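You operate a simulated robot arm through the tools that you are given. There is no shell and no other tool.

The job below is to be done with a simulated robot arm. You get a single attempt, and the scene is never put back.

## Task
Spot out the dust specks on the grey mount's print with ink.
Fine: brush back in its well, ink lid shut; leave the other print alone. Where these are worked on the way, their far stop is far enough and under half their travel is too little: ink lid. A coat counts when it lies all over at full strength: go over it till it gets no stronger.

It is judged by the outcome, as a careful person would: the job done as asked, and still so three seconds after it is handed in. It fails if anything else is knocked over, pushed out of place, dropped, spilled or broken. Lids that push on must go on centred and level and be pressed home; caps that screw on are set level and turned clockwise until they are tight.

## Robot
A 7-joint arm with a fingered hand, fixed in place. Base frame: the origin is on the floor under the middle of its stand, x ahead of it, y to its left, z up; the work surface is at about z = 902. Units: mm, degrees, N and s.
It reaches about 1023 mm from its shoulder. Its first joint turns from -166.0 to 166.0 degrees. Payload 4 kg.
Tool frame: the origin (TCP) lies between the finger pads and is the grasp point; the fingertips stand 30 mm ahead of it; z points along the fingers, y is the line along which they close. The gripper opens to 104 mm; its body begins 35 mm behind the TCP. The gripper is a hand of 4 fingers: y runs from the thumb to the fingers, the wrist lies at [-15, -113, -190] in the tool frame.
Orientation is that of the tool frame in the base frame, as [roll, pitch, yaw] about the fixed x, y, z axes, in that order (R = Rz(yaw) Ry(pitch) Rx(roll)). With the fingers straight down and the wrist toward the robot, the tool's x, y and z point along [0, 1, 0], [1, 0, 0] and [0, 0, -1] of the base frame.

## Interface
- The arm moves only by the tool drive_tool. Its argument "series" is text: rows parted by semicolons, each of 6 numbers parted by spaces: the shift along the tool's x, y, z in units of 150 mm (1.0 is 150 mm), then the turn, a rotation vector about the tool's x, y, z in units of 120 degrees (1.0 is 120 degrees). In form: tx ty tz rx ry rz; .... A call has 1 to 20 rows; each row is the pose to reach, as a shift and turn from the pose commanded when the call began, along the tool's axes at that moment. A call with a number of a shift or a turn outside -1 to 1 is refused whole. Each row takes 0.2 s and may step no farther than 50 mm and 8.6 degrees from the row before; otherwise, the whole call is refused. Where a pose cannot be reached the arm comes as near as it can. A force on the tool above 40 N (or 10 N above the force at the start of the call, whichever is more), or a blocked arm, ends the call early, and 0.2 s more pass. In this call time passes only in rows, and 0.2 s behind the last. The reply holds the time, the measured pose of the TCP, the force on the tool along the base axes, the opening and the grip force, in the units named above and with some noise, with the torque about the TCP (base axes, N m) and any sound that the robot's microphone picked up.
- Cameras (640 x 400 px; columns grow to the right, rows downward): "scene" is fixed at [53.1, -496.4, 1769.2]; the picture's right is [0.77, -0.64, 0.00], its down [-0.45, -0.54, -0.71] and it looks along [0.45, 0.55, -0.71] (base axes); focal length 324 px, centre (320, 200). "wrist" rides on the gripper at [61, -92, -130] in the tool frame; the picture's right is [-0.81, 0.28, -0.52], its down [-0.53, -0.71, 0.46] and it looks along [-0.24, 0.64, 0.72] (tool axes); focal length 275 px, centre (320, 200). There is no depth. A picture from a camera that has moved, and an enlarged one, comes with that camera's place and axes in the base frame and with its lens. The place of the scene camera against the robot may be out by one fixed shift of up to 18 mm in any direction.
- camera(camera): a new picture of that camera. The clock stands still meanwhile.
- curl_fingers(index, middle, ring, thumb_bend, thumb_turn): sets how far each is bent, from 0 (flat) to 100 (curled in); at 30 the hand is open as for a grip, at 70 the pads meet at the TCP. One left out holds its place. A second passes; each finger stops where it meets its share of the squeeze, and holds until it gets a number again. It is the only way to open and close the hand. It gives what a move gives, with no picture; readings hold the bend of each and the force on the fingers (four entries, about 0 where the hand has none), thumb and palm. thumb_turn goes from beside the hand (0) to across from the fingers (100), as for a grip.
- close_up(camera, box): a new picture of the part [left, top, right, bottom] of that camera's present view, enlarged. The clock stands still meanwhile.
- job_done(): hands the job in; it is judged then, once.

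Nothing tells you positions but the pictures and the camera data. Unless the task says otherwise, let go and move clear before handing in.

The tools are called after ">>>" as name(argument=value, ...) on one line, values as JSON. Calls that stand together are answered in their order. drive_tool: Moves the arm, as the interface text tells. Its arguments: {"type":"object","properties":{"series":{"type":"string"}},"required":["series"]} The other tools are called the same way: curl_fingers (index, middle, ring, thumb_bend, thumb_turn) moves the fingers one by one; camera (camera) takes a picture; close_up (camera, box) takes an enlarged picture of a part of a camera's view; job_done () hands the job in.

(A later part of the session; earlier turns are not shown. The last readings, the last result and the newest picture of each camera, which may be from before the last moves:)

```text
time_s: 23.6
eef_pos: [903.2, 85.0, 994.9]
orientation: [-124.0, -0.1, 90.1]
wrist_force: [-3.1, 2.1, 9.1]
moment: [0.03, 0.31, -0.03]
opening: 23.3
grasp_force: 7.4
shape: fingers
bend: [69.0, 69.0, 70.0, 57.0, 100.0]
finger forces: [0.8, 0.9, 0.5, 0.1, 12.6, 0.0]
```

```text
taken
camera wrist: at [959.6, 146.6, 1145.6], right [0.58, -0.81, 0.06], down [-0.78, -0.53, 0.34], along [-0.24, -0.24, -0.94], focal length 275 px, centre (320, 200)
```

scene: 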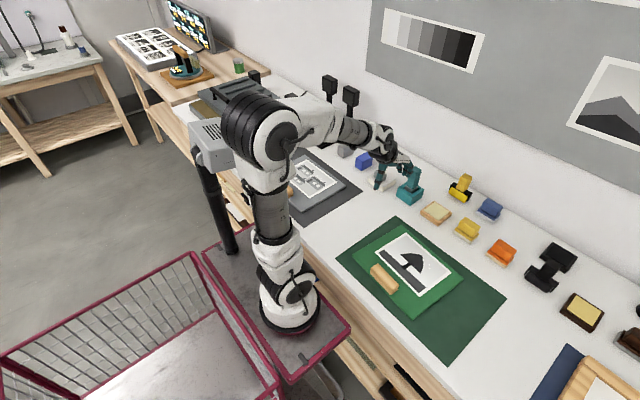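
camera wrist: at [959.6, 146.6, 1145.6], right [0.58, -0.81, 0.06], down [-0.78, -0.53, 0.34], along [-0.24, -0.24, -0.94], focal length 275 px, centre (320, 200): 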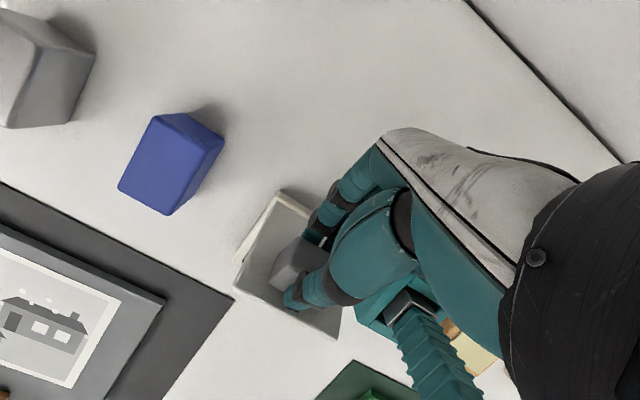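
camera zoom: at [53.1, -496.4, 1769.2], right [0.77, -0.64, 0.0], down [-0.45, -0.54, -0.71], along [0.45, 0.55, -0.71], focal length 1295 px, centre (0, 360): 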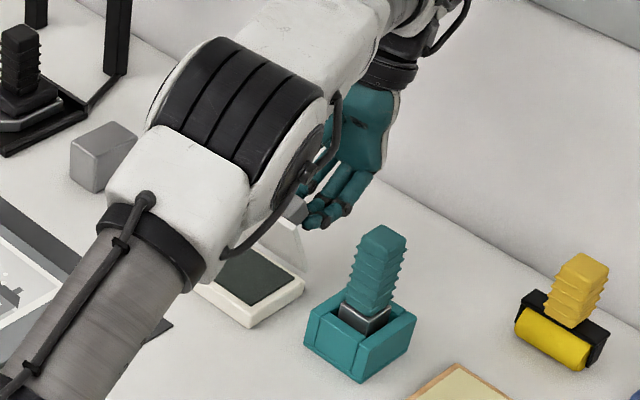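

The lid is at about 56° and the arm nears its comfortable limit toward the wall. I'll loosen the fingers to see whether the hinge holds the lid by itself.

>>> curl_fingers(index=50, middle=50, ring=50, thumb_bend=48)

>>> close_up(camera="scene", box=[340, 110, 460, 210])

>>> close_up(camera="wrist", box=[200, 120, 440, 360])

```text
time_s: 24.6
eef_pos: [902.6, 83.7, 994.5]
orientation: [-124.0, 0.0, 90.1]
wrist_force: [0.2, 0.0, -0.4]
moment: [-0.01, 0.01, 0.01]
opening: 54.2
grasp_force: 0.2
shape: fingers
bend: [50.0, 50.0, 50.0, 48.0, 100.0]
finger forces: [0.0, 0.1, 0.1, 0.1, 0.0, 0.0]
```

```text
4.00 times, centred on (400, 160) of scene
camera zoom: at [53.1, -496.4, 1769.2], right [0.77, -0.64, 0.0], down [-0.45, -0.54, -0.71], along [0.45, 0.55, -0.71], focal length 1295 px, centre (0, 360)
```

zoom: 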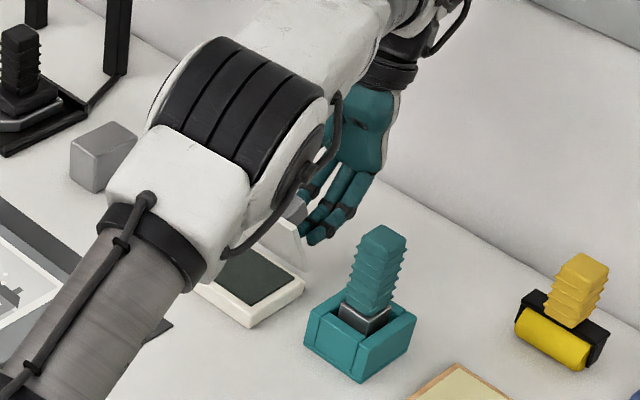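

```text
1.67 times, centred on (320, 240) of wrist
camera zoom: at [960.0, 146.7, 1144.6], right [0.58, -0.81, 0.06], down [-0.78, -0.53, 0.34], along [-0.24, -0.24, -0.94], focal length 459 px, centre (320, 133)
```

zoom: 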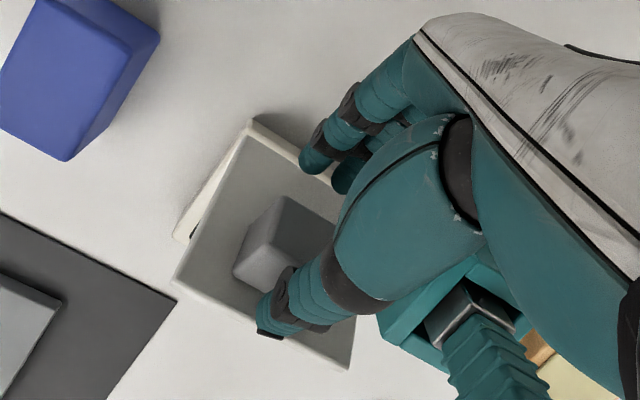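

The lid stays at ~56° by itself (no force on the fingers). I'll open the hand fully and back off along the lid's normal while tilting the hand back upright.

>>> curl_fingers(index=30, middle=30, ring=30, thumb_bend=30)

>>> drive_tool(series="0 0 -0.15 -0.0667 0 0; 0 0 -0.3 -0.1333 0 0; 0 -0.05 -0.5 -0.2 0 0; 0 -0.15 -0.7 -0.2667 0 0; 0 -0.3 -0.85 -0.333 0 0; 0 -0.5 -1.0 -0.4 0 0; 0 -0.7 -1.0 -0.4667 0 0")

>>> camera(camera="scene")

>>> camera(camera="wrist")

```text
time_s: 25.6
eef_pos: [903.5, 82.9, 994.8]
orientation: [-124.0, 0.0, 90.0]
wrist_force: [-0.1, 0.0, -0.5]
moment: [0.01, 0.02, 0.01]
opening: 102.7
grasp_force: 0.0
shape: fingers
bend: [30.0, 30.0, 30.0, 30.0, 98.0]
finger forces: [0.1, 0.0, 0.1, 0.0, 0.1, 0.0]
```

```text
time_s: 27.2
eef_pos: [971.6, 83.9, 1163.7]
orientation: [180.0, 0.1, 90.1]
wrist_force: [0.4, 0.0, -0.7]
moment: [0.0, 0.03, -0.03]
opening: 102.6
grasp_force: 0.1
shape: fingers
bend: [30.0, 30.0, 30.0, 30.0, 98.0]
finger forces: [0.1, 0.0, 0.1, 0.0, 0.1, 0.0]
```

```text
taken
```

scene: 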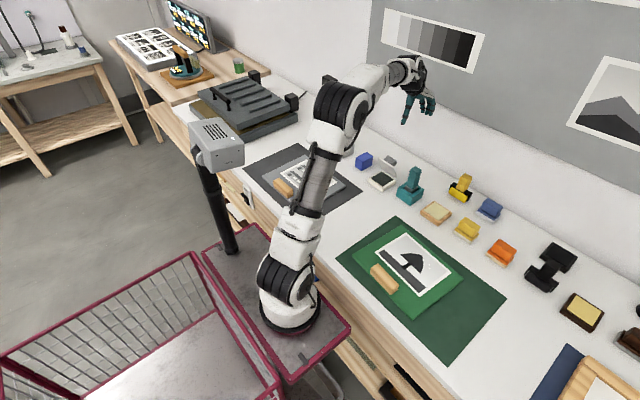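

```text
taken
camera wrist: at [879.6, 146.1, 1295.3], right [0.28, -0.81, 0.52], down [-0.71, -0.53, -0.46], along [0.65, -0.24, -0.72], focal length 275 px, centre (320, 200)
```

wrist: 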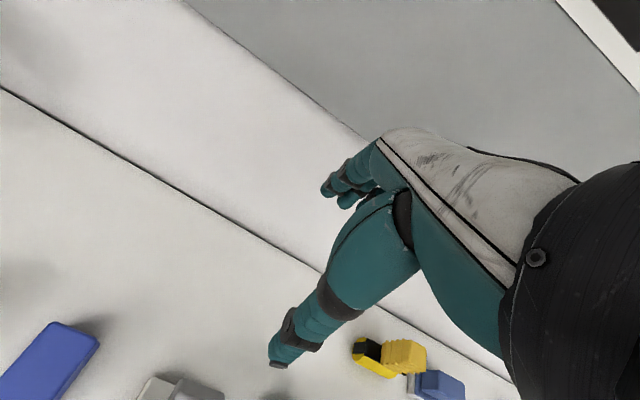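

>>> close_up(camera="scene", box=[340, 140, 440, 220])

>>> close_up(camera="scene", box=[240, 140, 360, 220])

```text
5.00 times, centred on (390, 180) of scene
camera zoom: at [53.1, -496.4, 1769.2], right [0.77, -0.64, 0.0], down [-0.45, -0.54, -0.71], along [0.45, 0.55, -0.71], focal length 1618 px, centre (-30, 300)
```

zoom: 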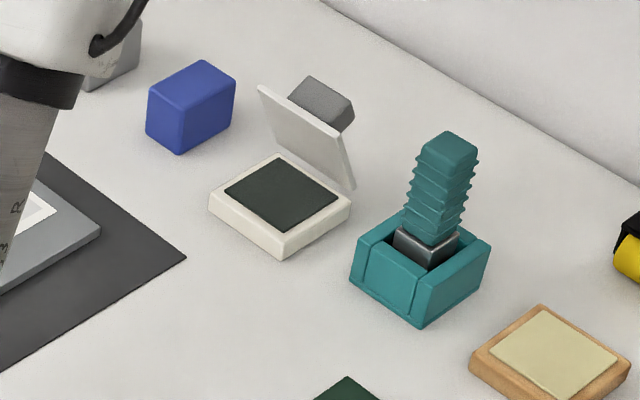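

```text
5.00 times, centred on (300, 180) of scene
camera zoom: at [53.1, -496.4, 1769.2], right [0.77, -0.64, 0.0], down [-0.45, -0.54, -0.71], along [0.45, 0.55, -0.71], focal length 1618 px, centre (420, 300)
```

zoom: 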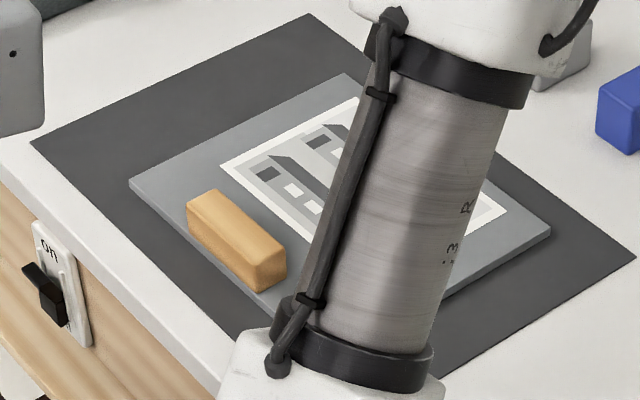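

The lid stands at ~56–60° with the dark ink pad exposed. It still overhangs the pad, so I'll go round to its front and push it from its underside further back to its stop.

>>> drive_tool(series="0 -0.3 0 0 0 0; 0 -0.6 0 0 0 0; 0 -0.9 0 0 0 0; 0 -1.0 0 0 0 0")

>>> drive_tool(series="0 -0.3 0 0 0 0; 0 -0.45 0.2 0 0 0; 0 -0.45 0.5 0 0 0; 0 -0.45 0.75 0 0 0")

>>> camera(camera="wrist")

>>> close_up(camera="scene", box=[320, 120, 460, 220])

```text
time_s: 28.2
eef_pos: [818.4, 86.4, 1165.3]
orientation: [179.9, 0.0, 90.0]
wrist_force: [0.2, 1.0, -0.4]
moment: [-0.02, 0.03, 0.03]
opening: 102.8
grasp_force: 0.0
shape: fingers
bend: [30.0, 30.0, 30.0, 30.0, 98.0]
finger forces: [0.1, 0.0, 0.0, 0.0, 0.0, 0.0]
```

```text
time_s: 29.2
eef_pos: [749.0, 84.1, 1051.8]
orientation: [-180.0, 0.0, 90.2]
wrist_force: [-0.7, 0.2, 0.1]
moment: [0.01, -0.02, 0.0]
opening: 102.9
grasp_force: 0.0
shape: fingers
bend: [30.0, 30.0, 30.0, 30.0, 98.0]
finger forces: [0.0, 0.0, 0.0, 0.1, 0.1, 0.0]
```

```text
taken
camera wrist: at [657.4, 145.5, 1183.6], right [0.28, -0.81, 0.52], down [-0.71, -0.53, -0.46], along [0.64, -0.24, -0.72], focal length 275 px, centre (320, 200)
```

wrist: 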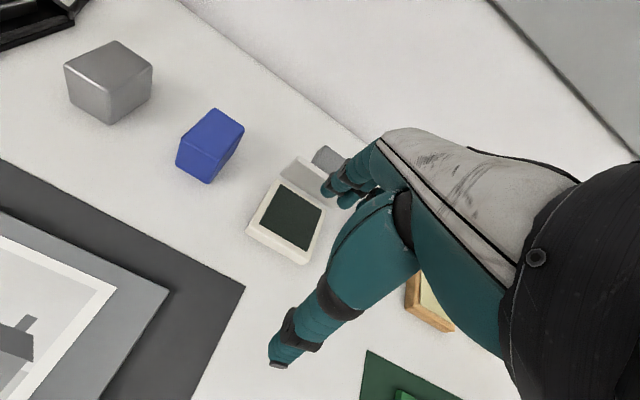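

```text
4.00 times, centred on (390, 170) of scene
camera zoom: at [53.1, -496.4, 1769.2], right [0.77, -0.64, 0.0], down [-0.45, -0.54, -0.71], along [0.45, 0.55, -0.71], focal length 1295 px, centre (40, 320)
```

zoom: 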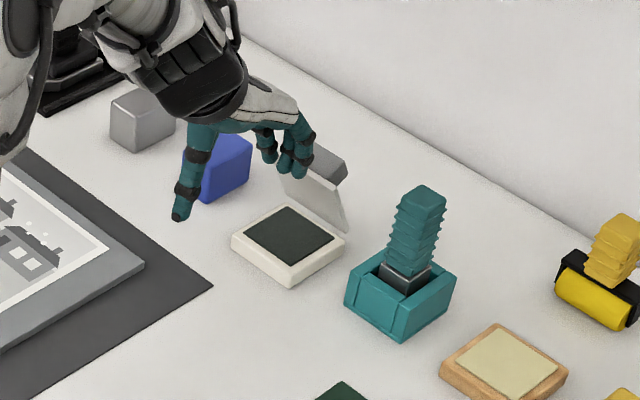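

I'll lower so the fingertips sit at z≈965 in front of the lid's underside, then push gently in +x while watching the force.

>>> drive_tool(series="0 0 0.2 0 0 0; 0 0 0.37 0 0 0; 0 0.15 0.37 0 0 0; 0 0.28 0.37 0 0 0; 0 0.36 0.37 0 0 0")

>>> close_up(camera="scene", box=[320, 120, 460, 220])

>>> drive_tool(series="0 0.05 0 0 0 0; 0 0.1 0 0 0 0; 0 0.15 0 0 0 0")

>>> close_up(camera="scene", box=[320, 120, 460, 220])

```text
time_s: 30.4
eef_pos: [806.0, 85.0, 997.9]
orientation: [-180.0, 0.0, 90.1]
wrist_force: [0.2, 0.2, -0.3]
moment: [-0.01, -0.02, 0.0]
opening: 103.1
grasp_force: 0.2
shape: fingers
bend: [30.0, 30.0, 30.0, 30.0, 98.0]
finger forces: [0.0, 0.4, 0.0, 0.1, 0.1, 0.0]
```

```text
4.00 times, centred on (390, 170) of scene
camera zoom: at [53.1, -496.4, 1769.2], right [0.77, -0.64, 0.0], down [-0.45, -0.54, -0.71], along [0.45, 0.55, -0.71], focal length 1295 px, centre (40, 320)
```

zoom: 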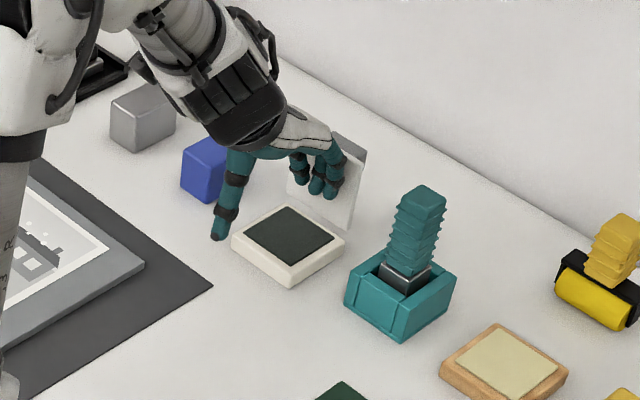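

```text
time_s: 31.2
eef_pos: [829.1, 83.6, 998.0]
orientation: [179.9, 0.0, 90.1]
wrist_force: [-3.0, -0.4, 2.1]
moment: [-0.03, -0.12, -0.03]
opening: 102.6
grasp_force: 2.3
shape: fingers
bend: [30.0, 31.0, 30.0, 30.0, 98.0]
finger forces: [0.6, 3.3, 0.0, 0.0, 0.0, 0.0]
```

```text
4.00 times, centred on (390, 170) of scene
camera zoom: at [53.1, -496.4, 1769.2], right [0.77, -0.64, 0.0], down [-0.45, -0.54, -0.71], along [0.45, 0.55, -0.71], focal length 1295 px, centre (40, 320)
```

zoom: 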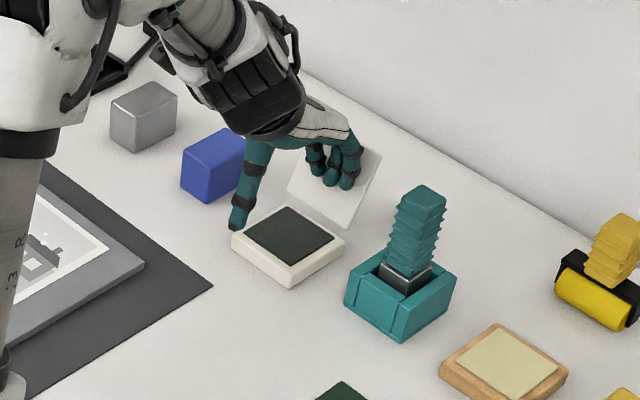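

The lid is now at about 90° or slightly more. I'll nudge a bit further to find its stop.

>>> drive_tool(series="0 0.03 0 0 0 0; 0 0.06 0 0 0 0")

>>> close_up(camera="scene", box=[320, 120, 460, 220])

```text
time_s: 31.8
eef_pos: [836.1, 85.2, 999.2]
orientation: [179.9, 0.0, 90.1]
wrist_force: [-24.4, -1.5, 19.3]
moment: [-0.22, -0.68, -0.36]
opening: 95.8
grasp_force: 13.8
shape: fingers
bend: [36.0, 36.0, 34.0, 30.0, 98.0]
finger forces: [7.3, 15.9, 6.0, 0.0, 0.0, 0.0]
```

```text
4.00 times, centred on (390, 170) of scene
camera zoom: at [53.1, -496.4, 1769.2], right [0.77, -0.64, 0.0], down [-0.45, -0.54, -0.71], along [0.45, 0.55, -0.71], focal length 1295 px, centre (40, 320)
```

zoom: 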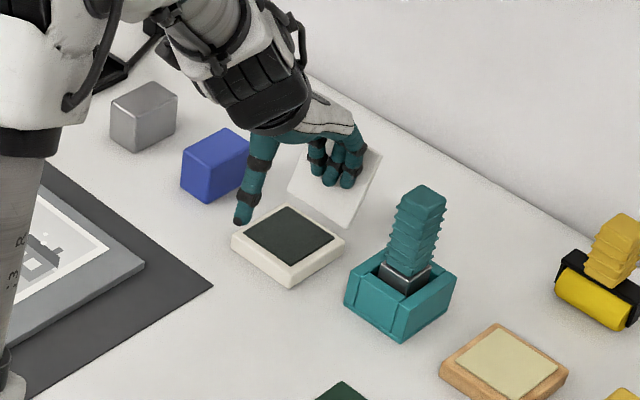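

The force rose sharply, so the lid is at its far stop. I'll back off straight away in −x, then raise and check that it stays.

>>> drive_tool(series="0 -0.2 0 0 0 0; 0 -0.45 0 0 0 0; 0 -0.6 -0.2 0 0 0; 0 -0.6 -0.5 0 0 0; 0 -0.6 -0.8 0 0 0")

>>> close_up(camera="scene", box=[320, 120, 460, 220])

>>> camera(camera="wrist")

```text
time_s: 33.0
eef_pos: [750.3, 87.9, 1117.2]
orientation: [180.0, 0.0, 90.2]
wrist_force: [0.7, 0.5, -0.4]
moment: [0.03, 0.06, 0.01]
opening: 103.1
grasp_force: 0.0
shape: fingers
bend: [30.0, 30.0, 30.0, 30.0, 98.0]
finger forces: [0.1, 0.0, 0.0, 0.1, 0.0, 0.1]
```

```text
4.00 times, centred on (390, 170) of scene
camera zoom: at [53.1, -496.4, 1769.2], right [0.77, -0.64, 0.0], down [-0.45, -0.54, -0.71], along [0.45, 0.55, -0.71], focal length 1295 px, centre (40, 320)
```

zoom: 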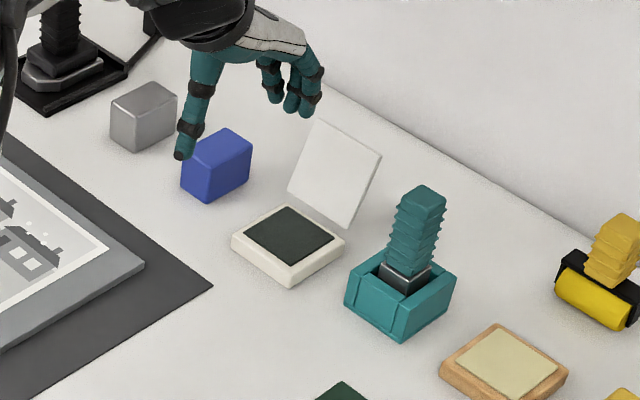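

```text
taken
camera wrist: at [657.4, 149.3, 1247.7], right [0.28, -0.81, 0.52], down [-0.71, -0.53, -0.45], along [0.64, -0.24, -0.72], focal length 275 px, centre (320, 200)
```

wrist: 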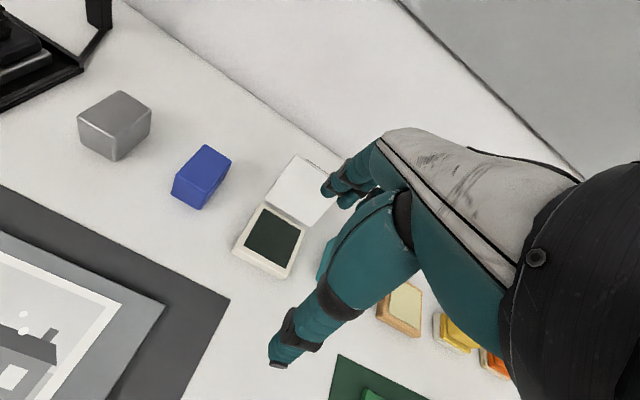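

The lid is fully open and stays. Now I'll move the camera over the grey mount's print to locate the specks precisely.

>>> drive_tool(series="0.15 -0.25 0.1 0 0 0; 0.3 -0.5 0.2 0 0 0; 0.4 -0.7 0.35 0 0 0; 0.47 -0.87 0.45 0 0 0")

>>> camera(camera="wrist")

```text
time_s: 34.0
eef_pos: [618.0, 155.8, 1046.9]
orientation: [180.0, 0.0, 90.1]
wrist_force: [-0.6, -0.1, 0.3]
moment: [-0.01, 0.05, -0.03]
opening: 102.9
grasp_force: 0.0
shape: fingers
bend: [30.0, 30.0, 30.0, 30.0, 98.0]
finger forces: [0.0, 0.1, 0.0, 0.1, 0.0, 0.1]
```

```text
taken
camera wrist: at [525.5, 218.4, 1179.1], right [0.27, -0.81, 0.52], down [-0.71, -0.53, -0.46], along [0.64, -0.24, -0.72], focal length 275 px, centre (320, 200)
```

wrist: 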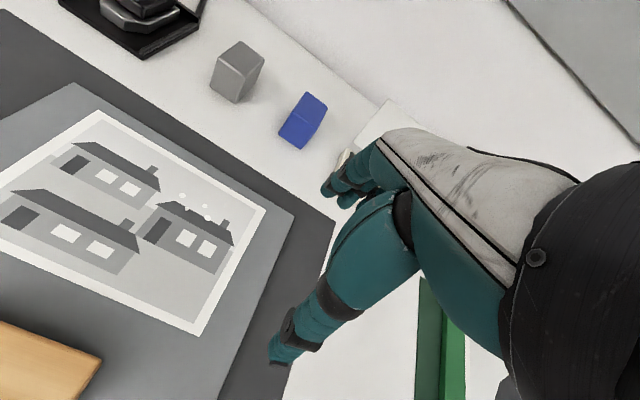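

>>> close_up(camera="wrist", box=[120, 170, 280, 270])

>>> close_up(camera="wrist", box=[0, 80, 280, 340])

```text
4.00 times, centred on (200, 220) of wrist
camera zoom: at [525.5, 218.4, 1179.1], right [0.27, -0.81, 0.52], down [-0.71, -0.53, -0.46], along [0.64, -0.24, -0.72], focal length 1101 px, centre (800, 120)
```

zoom: 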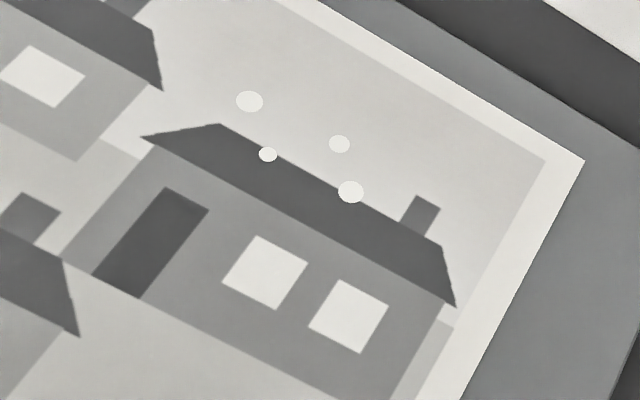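

```text
1.54 times, centred on (140, 210) of wrist
camera zoom: at [525.5, 218.4, 1179.1], right [0.27, -0.81, 0.52], down [-0.71, -0.53, -0.46], along [0.64, -0.24, -0.72], focal length 424 px, centre (597, 185)
```

zoom: 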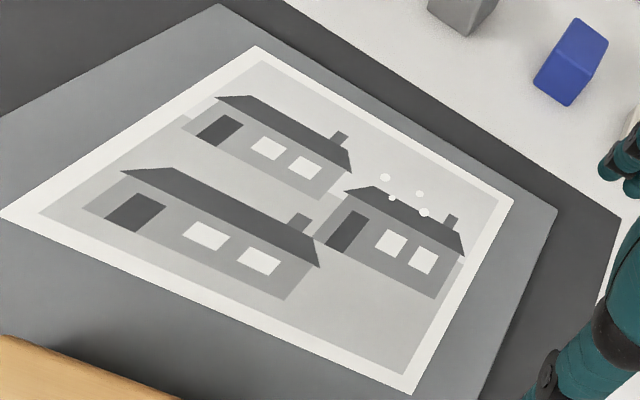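

Four specks are visible near the right house's roof: about (669,266), (671,243), (659,255), (661,234), each ~7 mm. Now I'll go look closely at the brush from beside it to measure the handle before grasping.

>>> drive_tool(series="0 0 -0.3 0 0 0; -0.2 0.15 -0.35 0 0 0; -0.4 0.3 -0.35 0 0 0; -0.6 0.45 -0.35 0 0 0; -0.8 0.6 -0.35 0 0 0; -1.0 0.7 -0.35 0 0 0")

>>> drive_tool(series="-0.2 0.15 0 0 0 0; -0.4 0.3 0 0 0 0; -0.6 0.45 0 0 0 0; -0.86 0.47 0 0 0 0")

>>> camera(camera="wrist")

```text
time_s: 35.4
eef_pos: [722.2, 3.0, 1099.8]
orientation: [180.0, -0.1, 90.1]
wrist_force: [-0.3, -0.4, 0.4]
moment: [0.0, 0.01, 0.04]
opening: 102.9
grasp_force: 0.1
shape: fingers
bend: [30.0, 30.0, 30.0, 30.0, 98.0]
finger forces: [0.0, 0.0, 0.0, 0.1, 0.0, 0.0]
```

```text
time_s: 36.4
eef_pos: [795.6, -124.4, 1100.0]
orientation: [-180.0, 0.0, 90.1]
wrist_force: [0.0, 0.9, 0.2]
moment: [-0.01, -0.01, -0.03]
opening: 103.0
grasp_force: 0.0
shape: fingers
bend: [30.0, 30.0, 30.0, 30.0, 98.0]
finger forces: [0.0, 0.0, 0.0, 0.0, 0.0, 0.1]
```

```text
taken
camera wrist: at [703.8, -62.0, 1232.3], right [0.28, -0.81, 0.52], down [-0.71, -0.53, -0.46], along [0.65, -0.24, -0.72], focal length 275 px, centre (320, 200)
```

wrist: 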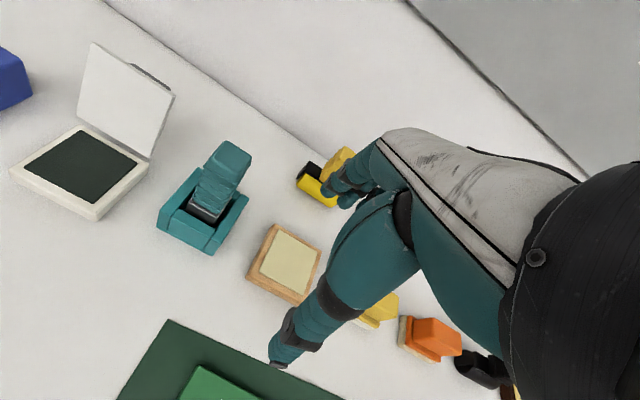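

>>> close_up(camera="wrist", box=[145, 125, 265, 265])

>>> close_up(camera="wrist", box=[0, 30, 180, 230])

```text
2.86 times, centred on (205, 195) of wrist
camera zoom: at [703.8, -62.0, 1232.3], right [0.28, -0.81, 0.52], down [-0.71, -0.53, -0.46], along [0.65, -0.24, -0.72], focal length 786 px, centre (649, 214)
```

zoom: 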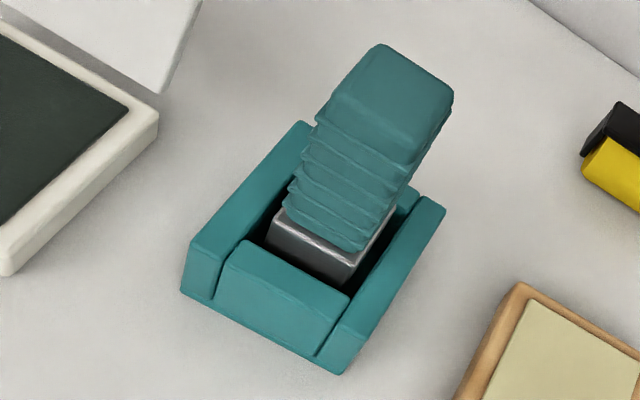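

```text
2.00 times, centred on (90, 130) of wrist
camera zoom: at [703.8, -62.0, 1232.3], right [0.28, -0.81, 0.52], down [-0.71, -0.53, -0.46], along [0.65, -0.24, -0.72], focal length 551 px, centre (780, 340)
```

zoom: 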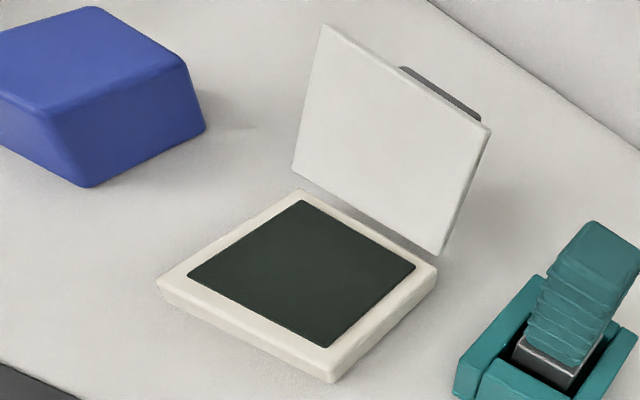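

The well is centred at about (864, −37) and the brush handle at about (869, −37), ~28 mm square, top z≈1031. I'll move above it with the open hand and check alignment before lowering.

>>> drive_tool(series="0.2 0.16 0 0 0 0; 0.4 0.33 0 0 0 0; 0.583 0.489 0 0 0 0; 0.583 0.489 0.15 0 0 0")

>>> camera(camera="wrist")

>>> close_up(camera="scene", box=[340, 110, 480, 220])

```text
time_s: 37.4
eef_pos: [866.7, -37.6, 1079.9]
orientation: [180.0, 0.0, 90.2]
wrist_force: [-0.5, -0.2, -0.5]
moment: [-0.04, 0.02, 0.02]
opening: 103.0
grasp_force: 0.0
shape: fingers
bend: [30.0, 30.0, 30.0, 30.0, 98.0]
finger forces: [0.0, 0.1, 0.1, 0.0, 0.0, 0.0]
```

```text
taken
camera wrist: at [774.7, 24.9, 1208.9], right [0.28, -0.81, 0.52], down [-0.71, -0.53, -0.46], along [0.65, -0.24, -0.72], focal length 275 px, centre (320, 200)
```

wrist: 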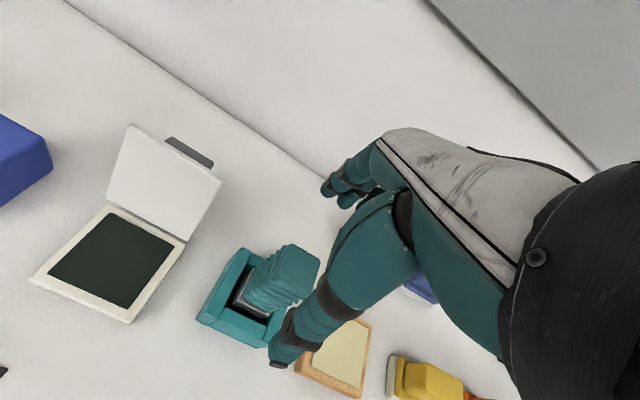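

```text
3.64 times, centred on (410, 165) of scene
camera zoom: at [53.1, -496.4, 1769.2], right [0.77, -0.64, 0.0], down [-0.45, -0.54, -0.71], along [0.45, 0.55, -0.71], focal length 1177 px, centre (-7, 327)
```

zoom: 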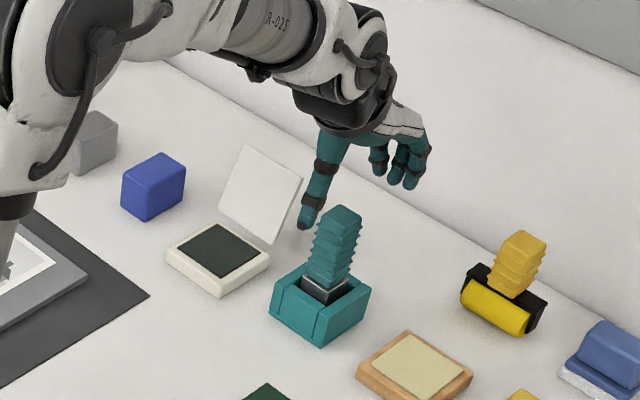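

The handle sits centred between thumb and fingers. I'll lower to TCP z≈1005 and close.

>>> drive_tool(series="0 0.01 0.2 0 0 0; 0 0.01 0.4 0 0 0; 0 0.01 0.5 0 0 0")

>>> camera(camera="wrist")

>>> close_up(camera="scene", box=[340, 110, 480, 220])

```text
time_s: 38.2
eef_pos: [868.7, -35.7, 1002.4]
orientation: [179.9, 0.0, 90.0]
wrist_force: [0.1, -0.3, 0.7]
moment: [0.01, 0.02, -0.03]
opening: 102.7
grasp_force: 0.1
shape: fingers
bend: [30.0, 30.0, 30.0, 30.0, 98.0]
finger forces: [0.0, 0.0, 0.0, 0.1, 0.0, 0.0]
```

```text
taken
camera wrist: at [776.2, 25.4, 1134.1], right [0.28, -0.81, 0.52], down [-0.71, -0.53, -0.46], along [0.64, -0.24, -0.72], focal length 275 px, centre (320, 200)
```

wrist: 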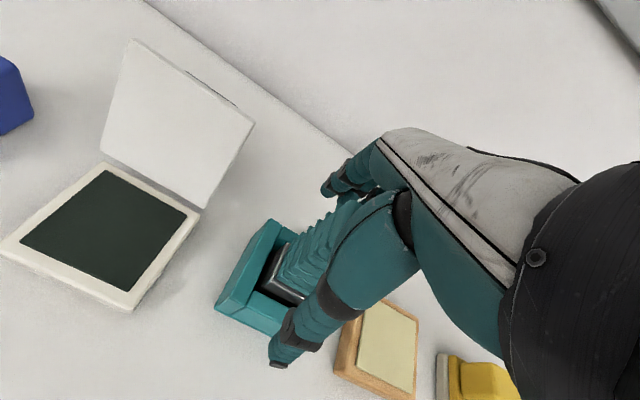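

```text
3.64 times, centred on (410, 165) of scene
camera zoom: at [53.1, -496.4, 1769.2], right [0.77, -0.64, 0.0], down [-0.45, -0.54, -0.71], along [0.45, 0.55, -0.71], focal length 1177 px, centre (-7, 327)
```

zoom: 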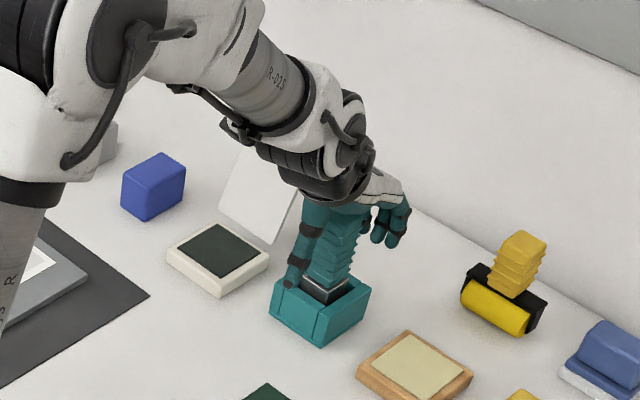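

The hand surrounds the handle with the palm just clear of its top. Closing the grip now.

>>> curl_fingers(index=70, middle=70, ring=70, thumb_bend=70, thumb_turn=100)

>>> camera(camera="wrist")

>>> close_up(camera="scene", box=[340, 110, 480, 220])

```text
time_s: 39.2
eef_pos: [868.8, -37.6, 1003.7]
orientation: [-180.0, -0.1, 89.9]
wrist_force: [1.0, -0.4, 0.8]
moment: [-0.03, -0.01, 0.03]
opening: 26.0
grasp_force: 10.2
shape: fingers
bend: [63.0, 64.0, 70.0, 59.0, 100.0]
finger forces: [4.9, 5.3, 0.0, 0.1, 10.3, 0.0]
```

```text
taken
camera wrist: at [776.4, 25.4, 1134.2], right [0.28, -0.81, 0.52], down [-0.71, -0.53, -0.46], along [0.64, -0.24, -0.72], focal length 275 px, centre (320, 200)
```

wrist: 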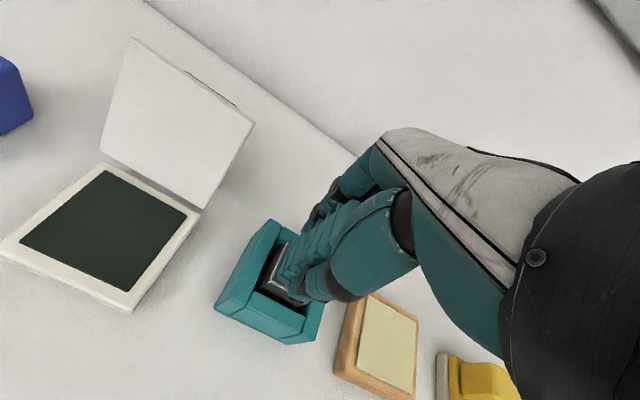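

```text
3.64 times, centred on (410, 165) of scene
camera zoom: at [53.1, -496.4, 1769.2], right [0.77, -0.64, 0.0], down [-0.45, -0.54, -0.71], along [0.45, 0.55, -0.71], focal length 1177 px, centre (-7, 327)
```

zoom: 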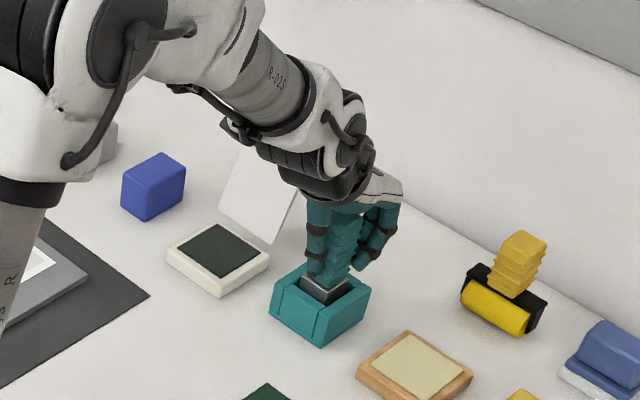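

Index, middle and thumb hold the handle at ~10 N; the ring finger passed beside it. I'll try for a firmer squeeze before lifting.

>>> curl_fingers(index=85, middle=85, thumb_bend=85)

```text
time_s: 40.2
eef_pos: [869.0, -36.1, 1002.3]
orientation: [179.9, -0.1, 89.9]
wrist_force: [-0.3, -0.4, -0.1]
moment: [0.01, 0.0, -0.03]
opening: 25.2
grasp_force: 17.4
shape: fingers
bend: [71.0, 66.0, 70.0, 58.0, 100.0]
finger forces: [8.9, 8.9, 0.0, 0.0, 18.0, 0.0]
```

The squeeze is now ~18 N. I'll lift slowly by a small amount first and check that the brush comes straight up out of the well.

>>> drive_tool(series="0 0 -0.07 0 0 0; 0 0 -0.14 0 0 0; 0 0 -0.21 0 0 0")

>>> camera(camera="wrist")

>>> close_up(camera="scene", box=[340, 110, 480, 220])

```text
time_s: 41.0
eef_pos: [868.7, -34.9, 1035.3]
orientation: [-179.9, -0.1, 90.1]
wrist_force: [0.6, 0.1, -1.9]
moment: [-0.01, 0.01, 0.01]
opening: 25.3
grasp_force: 17.9
shape: fingers
bend: [71.0, 66.0, 70.0, 58.0, 100.0]
finger forces: [8.9, 8.9, 0.0, 0.0, 18.0, 0.0]
```

```text
taken
camera wrist: at [776.3, 27.2, 1166.5], right [0.28, -0.81, 0.52], down [-0.71, -0.53, -0.45], along [0.64, -0.24, -0.72], focal length 275 px, centre (320, 200)
```

wrist: 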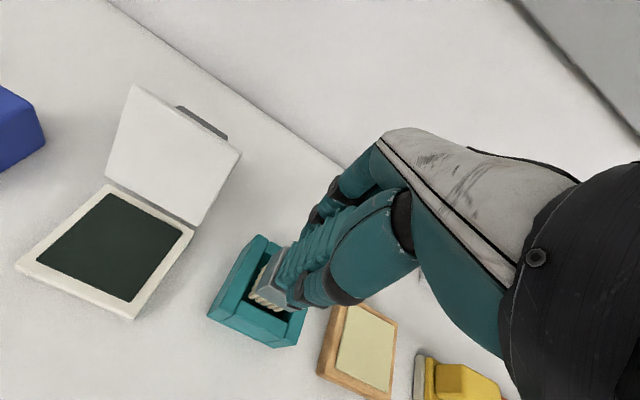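

```text
3.64 times, centred on (410, 165) of scene
camera zoom: at [53.1, -496.4, 1769.2], right [0.77, -0.64, 0.0], down [-0.45, -0.54, -0.71], along [0.45, 0.55, -0.71], focal length 1177 px, centre (-7, 327)
```

zoom: 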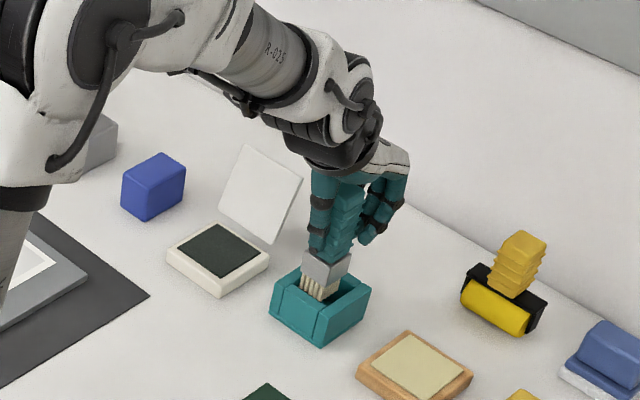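

It is indeed a brush: metal ferrule and pale bristles emerging, held straight. I'll lift it clear of the well and inspect it.

>>> drive_tool(series="0 0 -0.15 0 0 0; 0 0 -0.3 0 0 0; 0 0 -0.45 0 0 0")

>>> camera(camera="wrist")

>>> close_up(camera="scene", box=[340, 90, 480, 200])

```text
time_s: 41.8
eef_pos: [868.3, -35.7, 1102.8]
orientation: [-179.9, 0.0, 90.0]
wrist_force: [-0.6, 0.1, -2.7]
moment: [0.02, -0.02, -0.02]
opening: 25.1
grasp_force: 17.7
shape: fingers
bend: [71.0, 66.0, 70.0, 58.0, 100.0]
finger forces: [8.9, 8.9, 0.0, 0.0, 17.9, 0.0]
```

```text
taken
camera wrist: at [775.8, 27.2, 1233.9], right [0.28, -0.81, 0.52], down [-0.71, -0.53, -0.45], along [0.64, -0.24, -0.73], focal length 275 px, centre (320, 200)
```

wrist: 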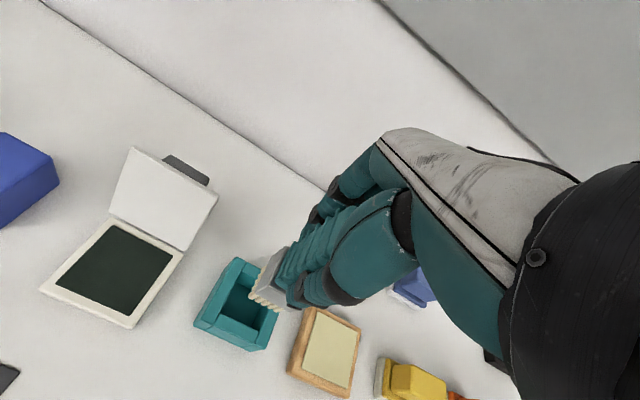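

```text
3.64 times, centred on (410, 145) of scene
camera zoom: at [53.1, -496.4, 1769.2], right [0.77, -0.64, 0.0], down [-0.45, -0.54, -0.71], along [0.45, 0.55, -0.71], focal length 1177 px, centre (-7, 400)
```

zoom: 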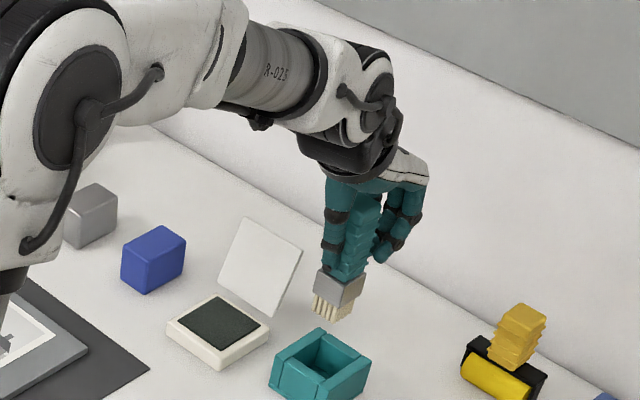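

>>> close_up(camera="wrist", box=[180, 220, 340, 360])

>>> close_up(camera="scene", box=[395, 130, 445, 180])

```text
2.86 times, centred on (260, 290) of wrist
camera zoom: at [775.8, 27.2, 1233.9], right [0.28, -0.81, 0.52], down [-0.71, -0.53, -0.45], along [0.64, -0.24, -0.73], focal length 786 px, centre (491, -57)
```

zoom: 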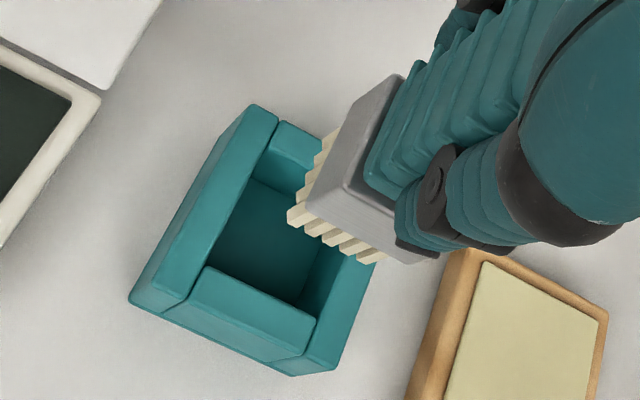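

```text
8.00 times, centred on (420, 155) of scene
camera zoom: at [53.1, -496.4, 1769.2], right [0.77, -0.64, 0.0], down [-0.45, -0.54, -0.71], along [0.45, 0.55, -0.71], focal length 2590 px, centre (-480, 560)
```

zoom: 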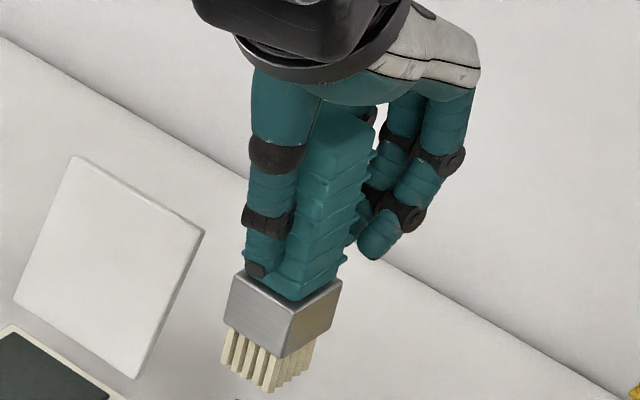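

The brush head is ~33 mm square with bristle tips about 97 mm below the TCP, centred slightly toward the robot. The ink pad spans about x 815–879, y 52–117, and the lid leans back ~110°. Next I carry the brush over the pad.

>>> drive_tool(series="0 -0.2 -0.1 0 0 0; 0.25 -0.2 -0.1 0 0 0; 0.5 -0.2 -0.1 0 0 0; 0.75 -0.2 -0.1 0 0 0; 0.807 -0.2 -0.1 0 0 0")

>>> camera(camera="wrist")

>>> close_up(camera="scene", box=[330, 80, 470, 200])

```text
time_s: 43.0
eef_pos: [837.7, 85.1, 1117.6]
orientation: [180.0, 0.0, 89.9]
wrist_force: [-0.6, -0.2, -2.2]
moment: [0.01, -0.01, 0.01]
opening: 25.2
grasp_force: 18.1
shape: fingers
bend: [71.0, 66.0, 70.0, 58.0, 100.0]
finger forces: [8.8, 8.9, 0.0, 0.0, 17.8, 0.0]
```

```text
taken
camera wrist: at [744.8, 148.4, 1248.8], right [0.28, -0.81, 0.52], down [-0.71, -0.53, -0.46], along [0.64, -0.24, -0.72], focal length 275 px, centre (320, 200)
```

wrist: 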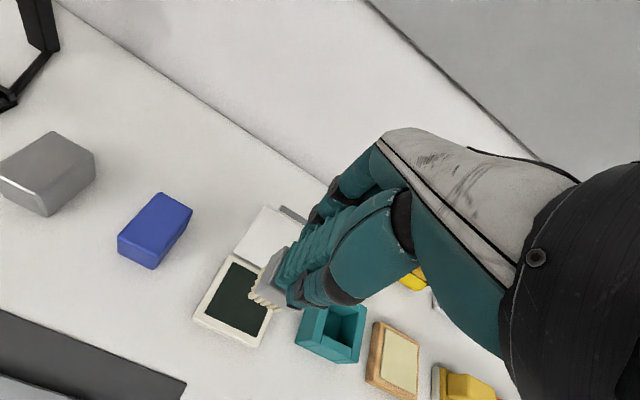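

```text
3.33 times, centred on (400, 140) of scene
camera zoom: at [53.1, -496.4, 1769.2], right [0.77, -0.64, 0.0], down [-0.45, -0.54, -0.71], along [0.45, 0.55, -0.71], focal length 1079 px, centre (53, 400)
```

zoom: 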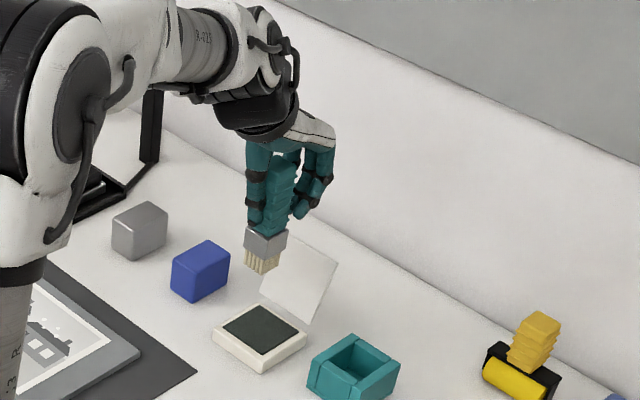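

Above the pad. I'll lower to just above it and check clearance to the lid before dipping.

>>> drive_tool(series="0 0 0.2 0 0 0; 0 0 0.4 0 0 0; 0 0 0.53 0 0 0")

>>> close_up(camera="wrist", box=[150, 180, 400, 370])

>>> close_up(camera="scene", box=[350, 120, 430, 200])

```text
time_s: 43.8
eef_pos: [837.4, 85.3, 1039.8]
orientation: [-180.0, 0.0, 89.9]
wrist_force: [0.0, -0.4, -1.1]
moment: [0.01, 0.01, 0.02]
opening: 25.2
grasp_force: 17.5
shape: fingers
bend: [71.0, 66.0, 70.0, 58.0, 100.0]
finger forces: [8.7, 8.8, 0.1, 0.1, 17.6, 0.1]
```

```text
2.11 times, centred on (275, 275) of wrist
camera zoom: at [745.2, 148.4, 1171.4], right [0.28, -0.81, 0.52], down [-0.71, -0.53, -0.45], along [0.64, -0.24, -0.72], focal length 580 px, centre (415, 42)
```

zoom: 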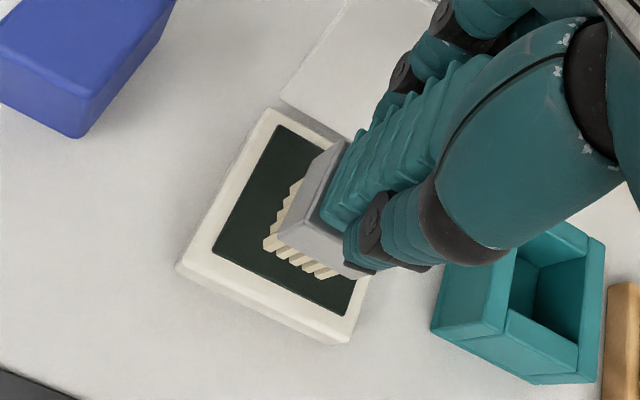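

```text
5.00 times, centred on (390, 160) of scene
camera zoom: at [53.1, -496.4, 1769.2], right [0.77, -0.64, 0.0], down [-0.45, -0.54, -0.71], along [0.45, 0.55, -0.71], focal length 1618 px, centre (-30, 400)
```

zoom: 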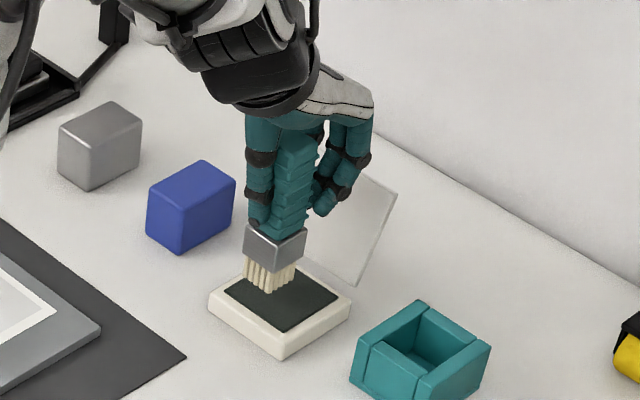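

Clear of the lid and centred on the pad. I'll lower in small steps until the bristles touch.

>>> drive_tool(series="0 0 0.06 0 0 0; 0 0 0.12 0 0 0; 0 0 0.14 0 0 0")

>>> close_up(camera="scene", box=[350, 120, 430, 200])

>>> drive_tool(series="0 0 0.013 0 0 0; 0 0 0.026 0 0 0")

```text
time_s: 44.6
eef_pos: [838.4, 85.7, 1018.2]
orientation: [180.0, 0.0, 90.0]
wrist_force: [0.7, 0.9, 1.3]
moment: [-0.01, 0.02, -0.03]
opening: 25.2
grasp_force: 17.9
shape: fingers
bend: [71.0, 66.0, 70.0, 58.0, 100.0]
finger forces: [8.8, 9.2, 0.0, 0.0, 18.0, 0.1]
```

```text
5.00 times, centred on (390, 160) of scene
camera zoom: at [53.1, -496.4, 1769.2], right [0.77, -0.64, 0.0], down [-0.45, -0.54, -0.71], along [0.45, 0.55, -0.71], focal length 1618 px, centre (-30, 400)
```

zoom: 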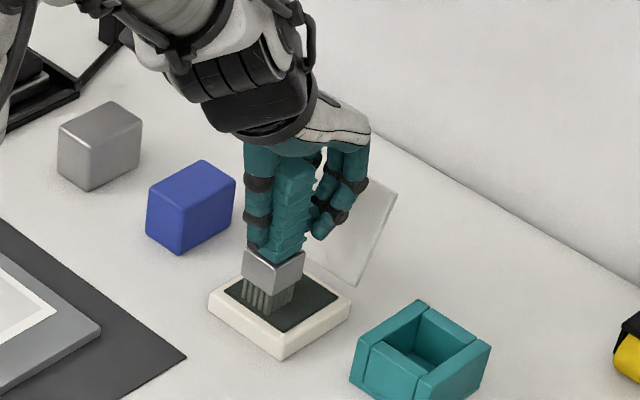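

```text
time_s: 45.2
eef_pos: [838.7, 85.2, 1017.4]
orientation: [179.7, -0.1, 90.0]
wrist_force: [6.1, 0.7, 19.1]
moment: [-0.01, -0.06, 0.01]
opening: 25.4
grasp_force: 21.6
shape: fingers
bend: [72.0, 66.0, 70.0, 58.0, 100.0]
finger forces: [11.3, 12.9, 0.0, 0.0, 18.8, 0.1]
```

The bristles touched the pad at TCP z≈1018 and turned dark with ink; contact is stiff (19 N), so I'll raise now and inspect the brush.

>>> drive_tool(series="0 0 -0.1 0 0 0; 0 0 -0.3 0 0 0; 0 0 -0.5 0 0 0; 0 0 -0.7 0 0 0")

>>> close_up(camera="wrist", box=[150, 180, 400, 370])

>>> close_up(camera="scene", box=[350, 110, 430, 190])

```text
time_s: 46.2
eef_pos: [836.5, 87.7, 1118.7]
orientation: [-180.0, 0.0, 89.9]
wrist_force: [0.3, 0.3, -2.2]
moment: [0.01, 0.0, -0.01]
opening: 25.5
grasp_force: 17.4
shape: fingers
bend: [72.0, 66.0, 70.0, 58.0, 100.0]
finger forces: [8.4, 9.2, 0.0, 0.0, 17.4, 0.0]
```

```text
2.11 times, centred on (275, 275) of wrist
camera zoom: at [744.8, 149.9, 1251.2], right [0.28, -0.81, 0.52], down [-0.71, -0.53, -0.45], along [0.64, -0.24, -0.73], focal length 580 px, centre (415, 42)
```

zoom: 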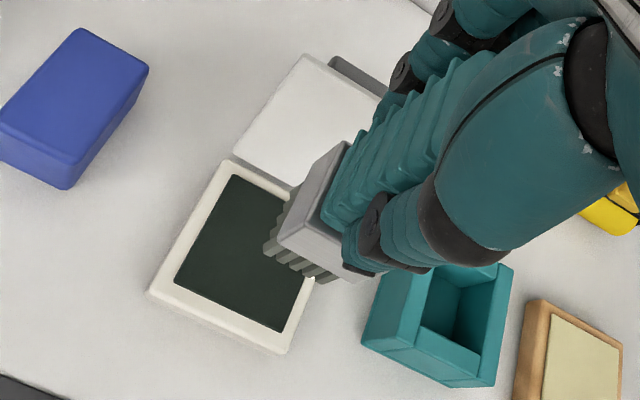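

```text
5.00 times, centred on (390, 150) of scene
camera zoom: at [53.1, -496.4, 1769.2], right [0.77, -0.64, 0.0], down [-0.45, -0.54, -0.71], along [0.45, 0.55, -0.71], focal length 1618 px, centre (-30, 450)
```

zoom: 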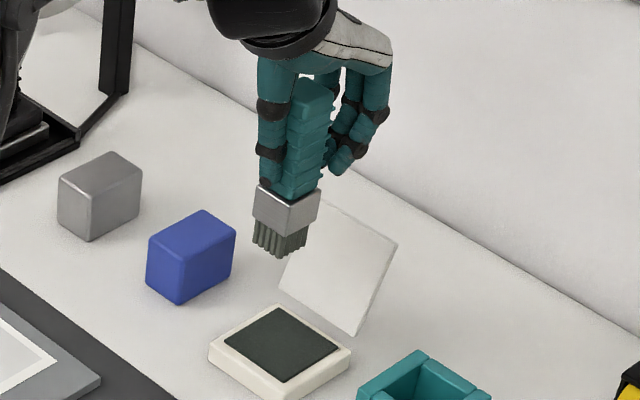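

The brush is loaded with ink. Now I'll carry it at height over the grey mount's print, toward the speck group around (665, 250).

>>> drive_tool(series="0.2 -0.2 0 0 0 0; 0.4 -0.4 0 0 0 0; 0.6 -0.6 0 0 0 0; 0.8 -0.8 0 0 0 0; 0.95 -0.95 0 0 0 0")

>>> drive_tool(series="0.1 -0.1 0.1 0 0 0; 0.19 -0.18 0.3 0 0 0; 0.19 -0.18 0.45 0 0 0")

>>> camera(camera="wrist")

>>> close_up(camera="scene", box=[230, 100, 390, 220])

```text
time_s: 47.4
eef_pos: [693.9, 227.4, 1118.5]
orientation: [-179.9, 0.0, 90.1]
wrist_force: [0.2, 0.4, -2.0]
moment: [-0.03, -0.02, 0.03]
opening: 25.5
grasp_force: 17.5
shape: fingers
bend: [72.0, 66.0, 70.0, 58.0, 100.0]
finger forces: [8.4, 9.3, 0.0, 0.1, 17.6, 0.0]
```

```text
time_s: 48.2
eef_pos: [666.3, 256.0, 1052.8]
orientation: [180.0, -0.1, 90.1]
wrist_force: [-0.7, 0.1, -1.4]
moment: [-0.01, 0.0, -0.02]
opening: 25.2
grasp_force: 17.7
shape: fingers
bend: [72.0, 66.0, 70.0, 58.0, 100.0]
finger forces: [8.3, 9.1, 0.0, 0.1, 17.5, 0.0]
```

```text
taken
camera wrist: at [573.6, 319.0, 1183.2], right [0.28, -0.81, 0.52], down [-0.71, -0.53, -0.46], along [0.65, -0.24, -0.72], focal length 275 px, centre (320, 200)
```

wrist: 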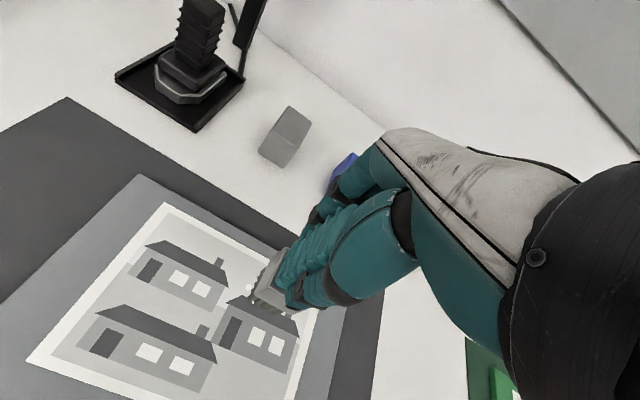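

```text
3.33 times, centred on (310, 160) of scene
camera zoom: at [53.1, -496.4, 1769.2], right [0.77, -0.64, 0.0], down [-0.45, -0.54, -0.71], along [0.45, 0.55, -0.71], focal length 1079 px, centre (353, 333)
```

zoom: 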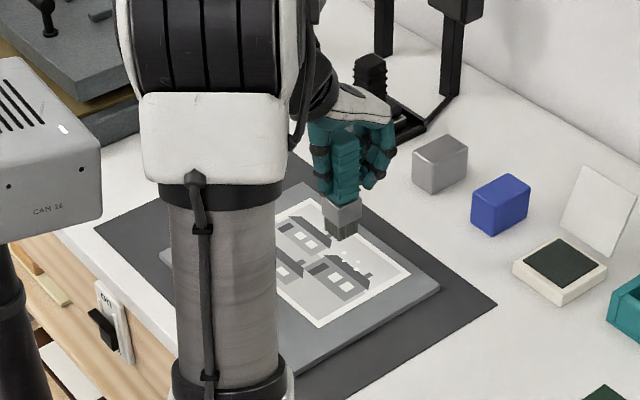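

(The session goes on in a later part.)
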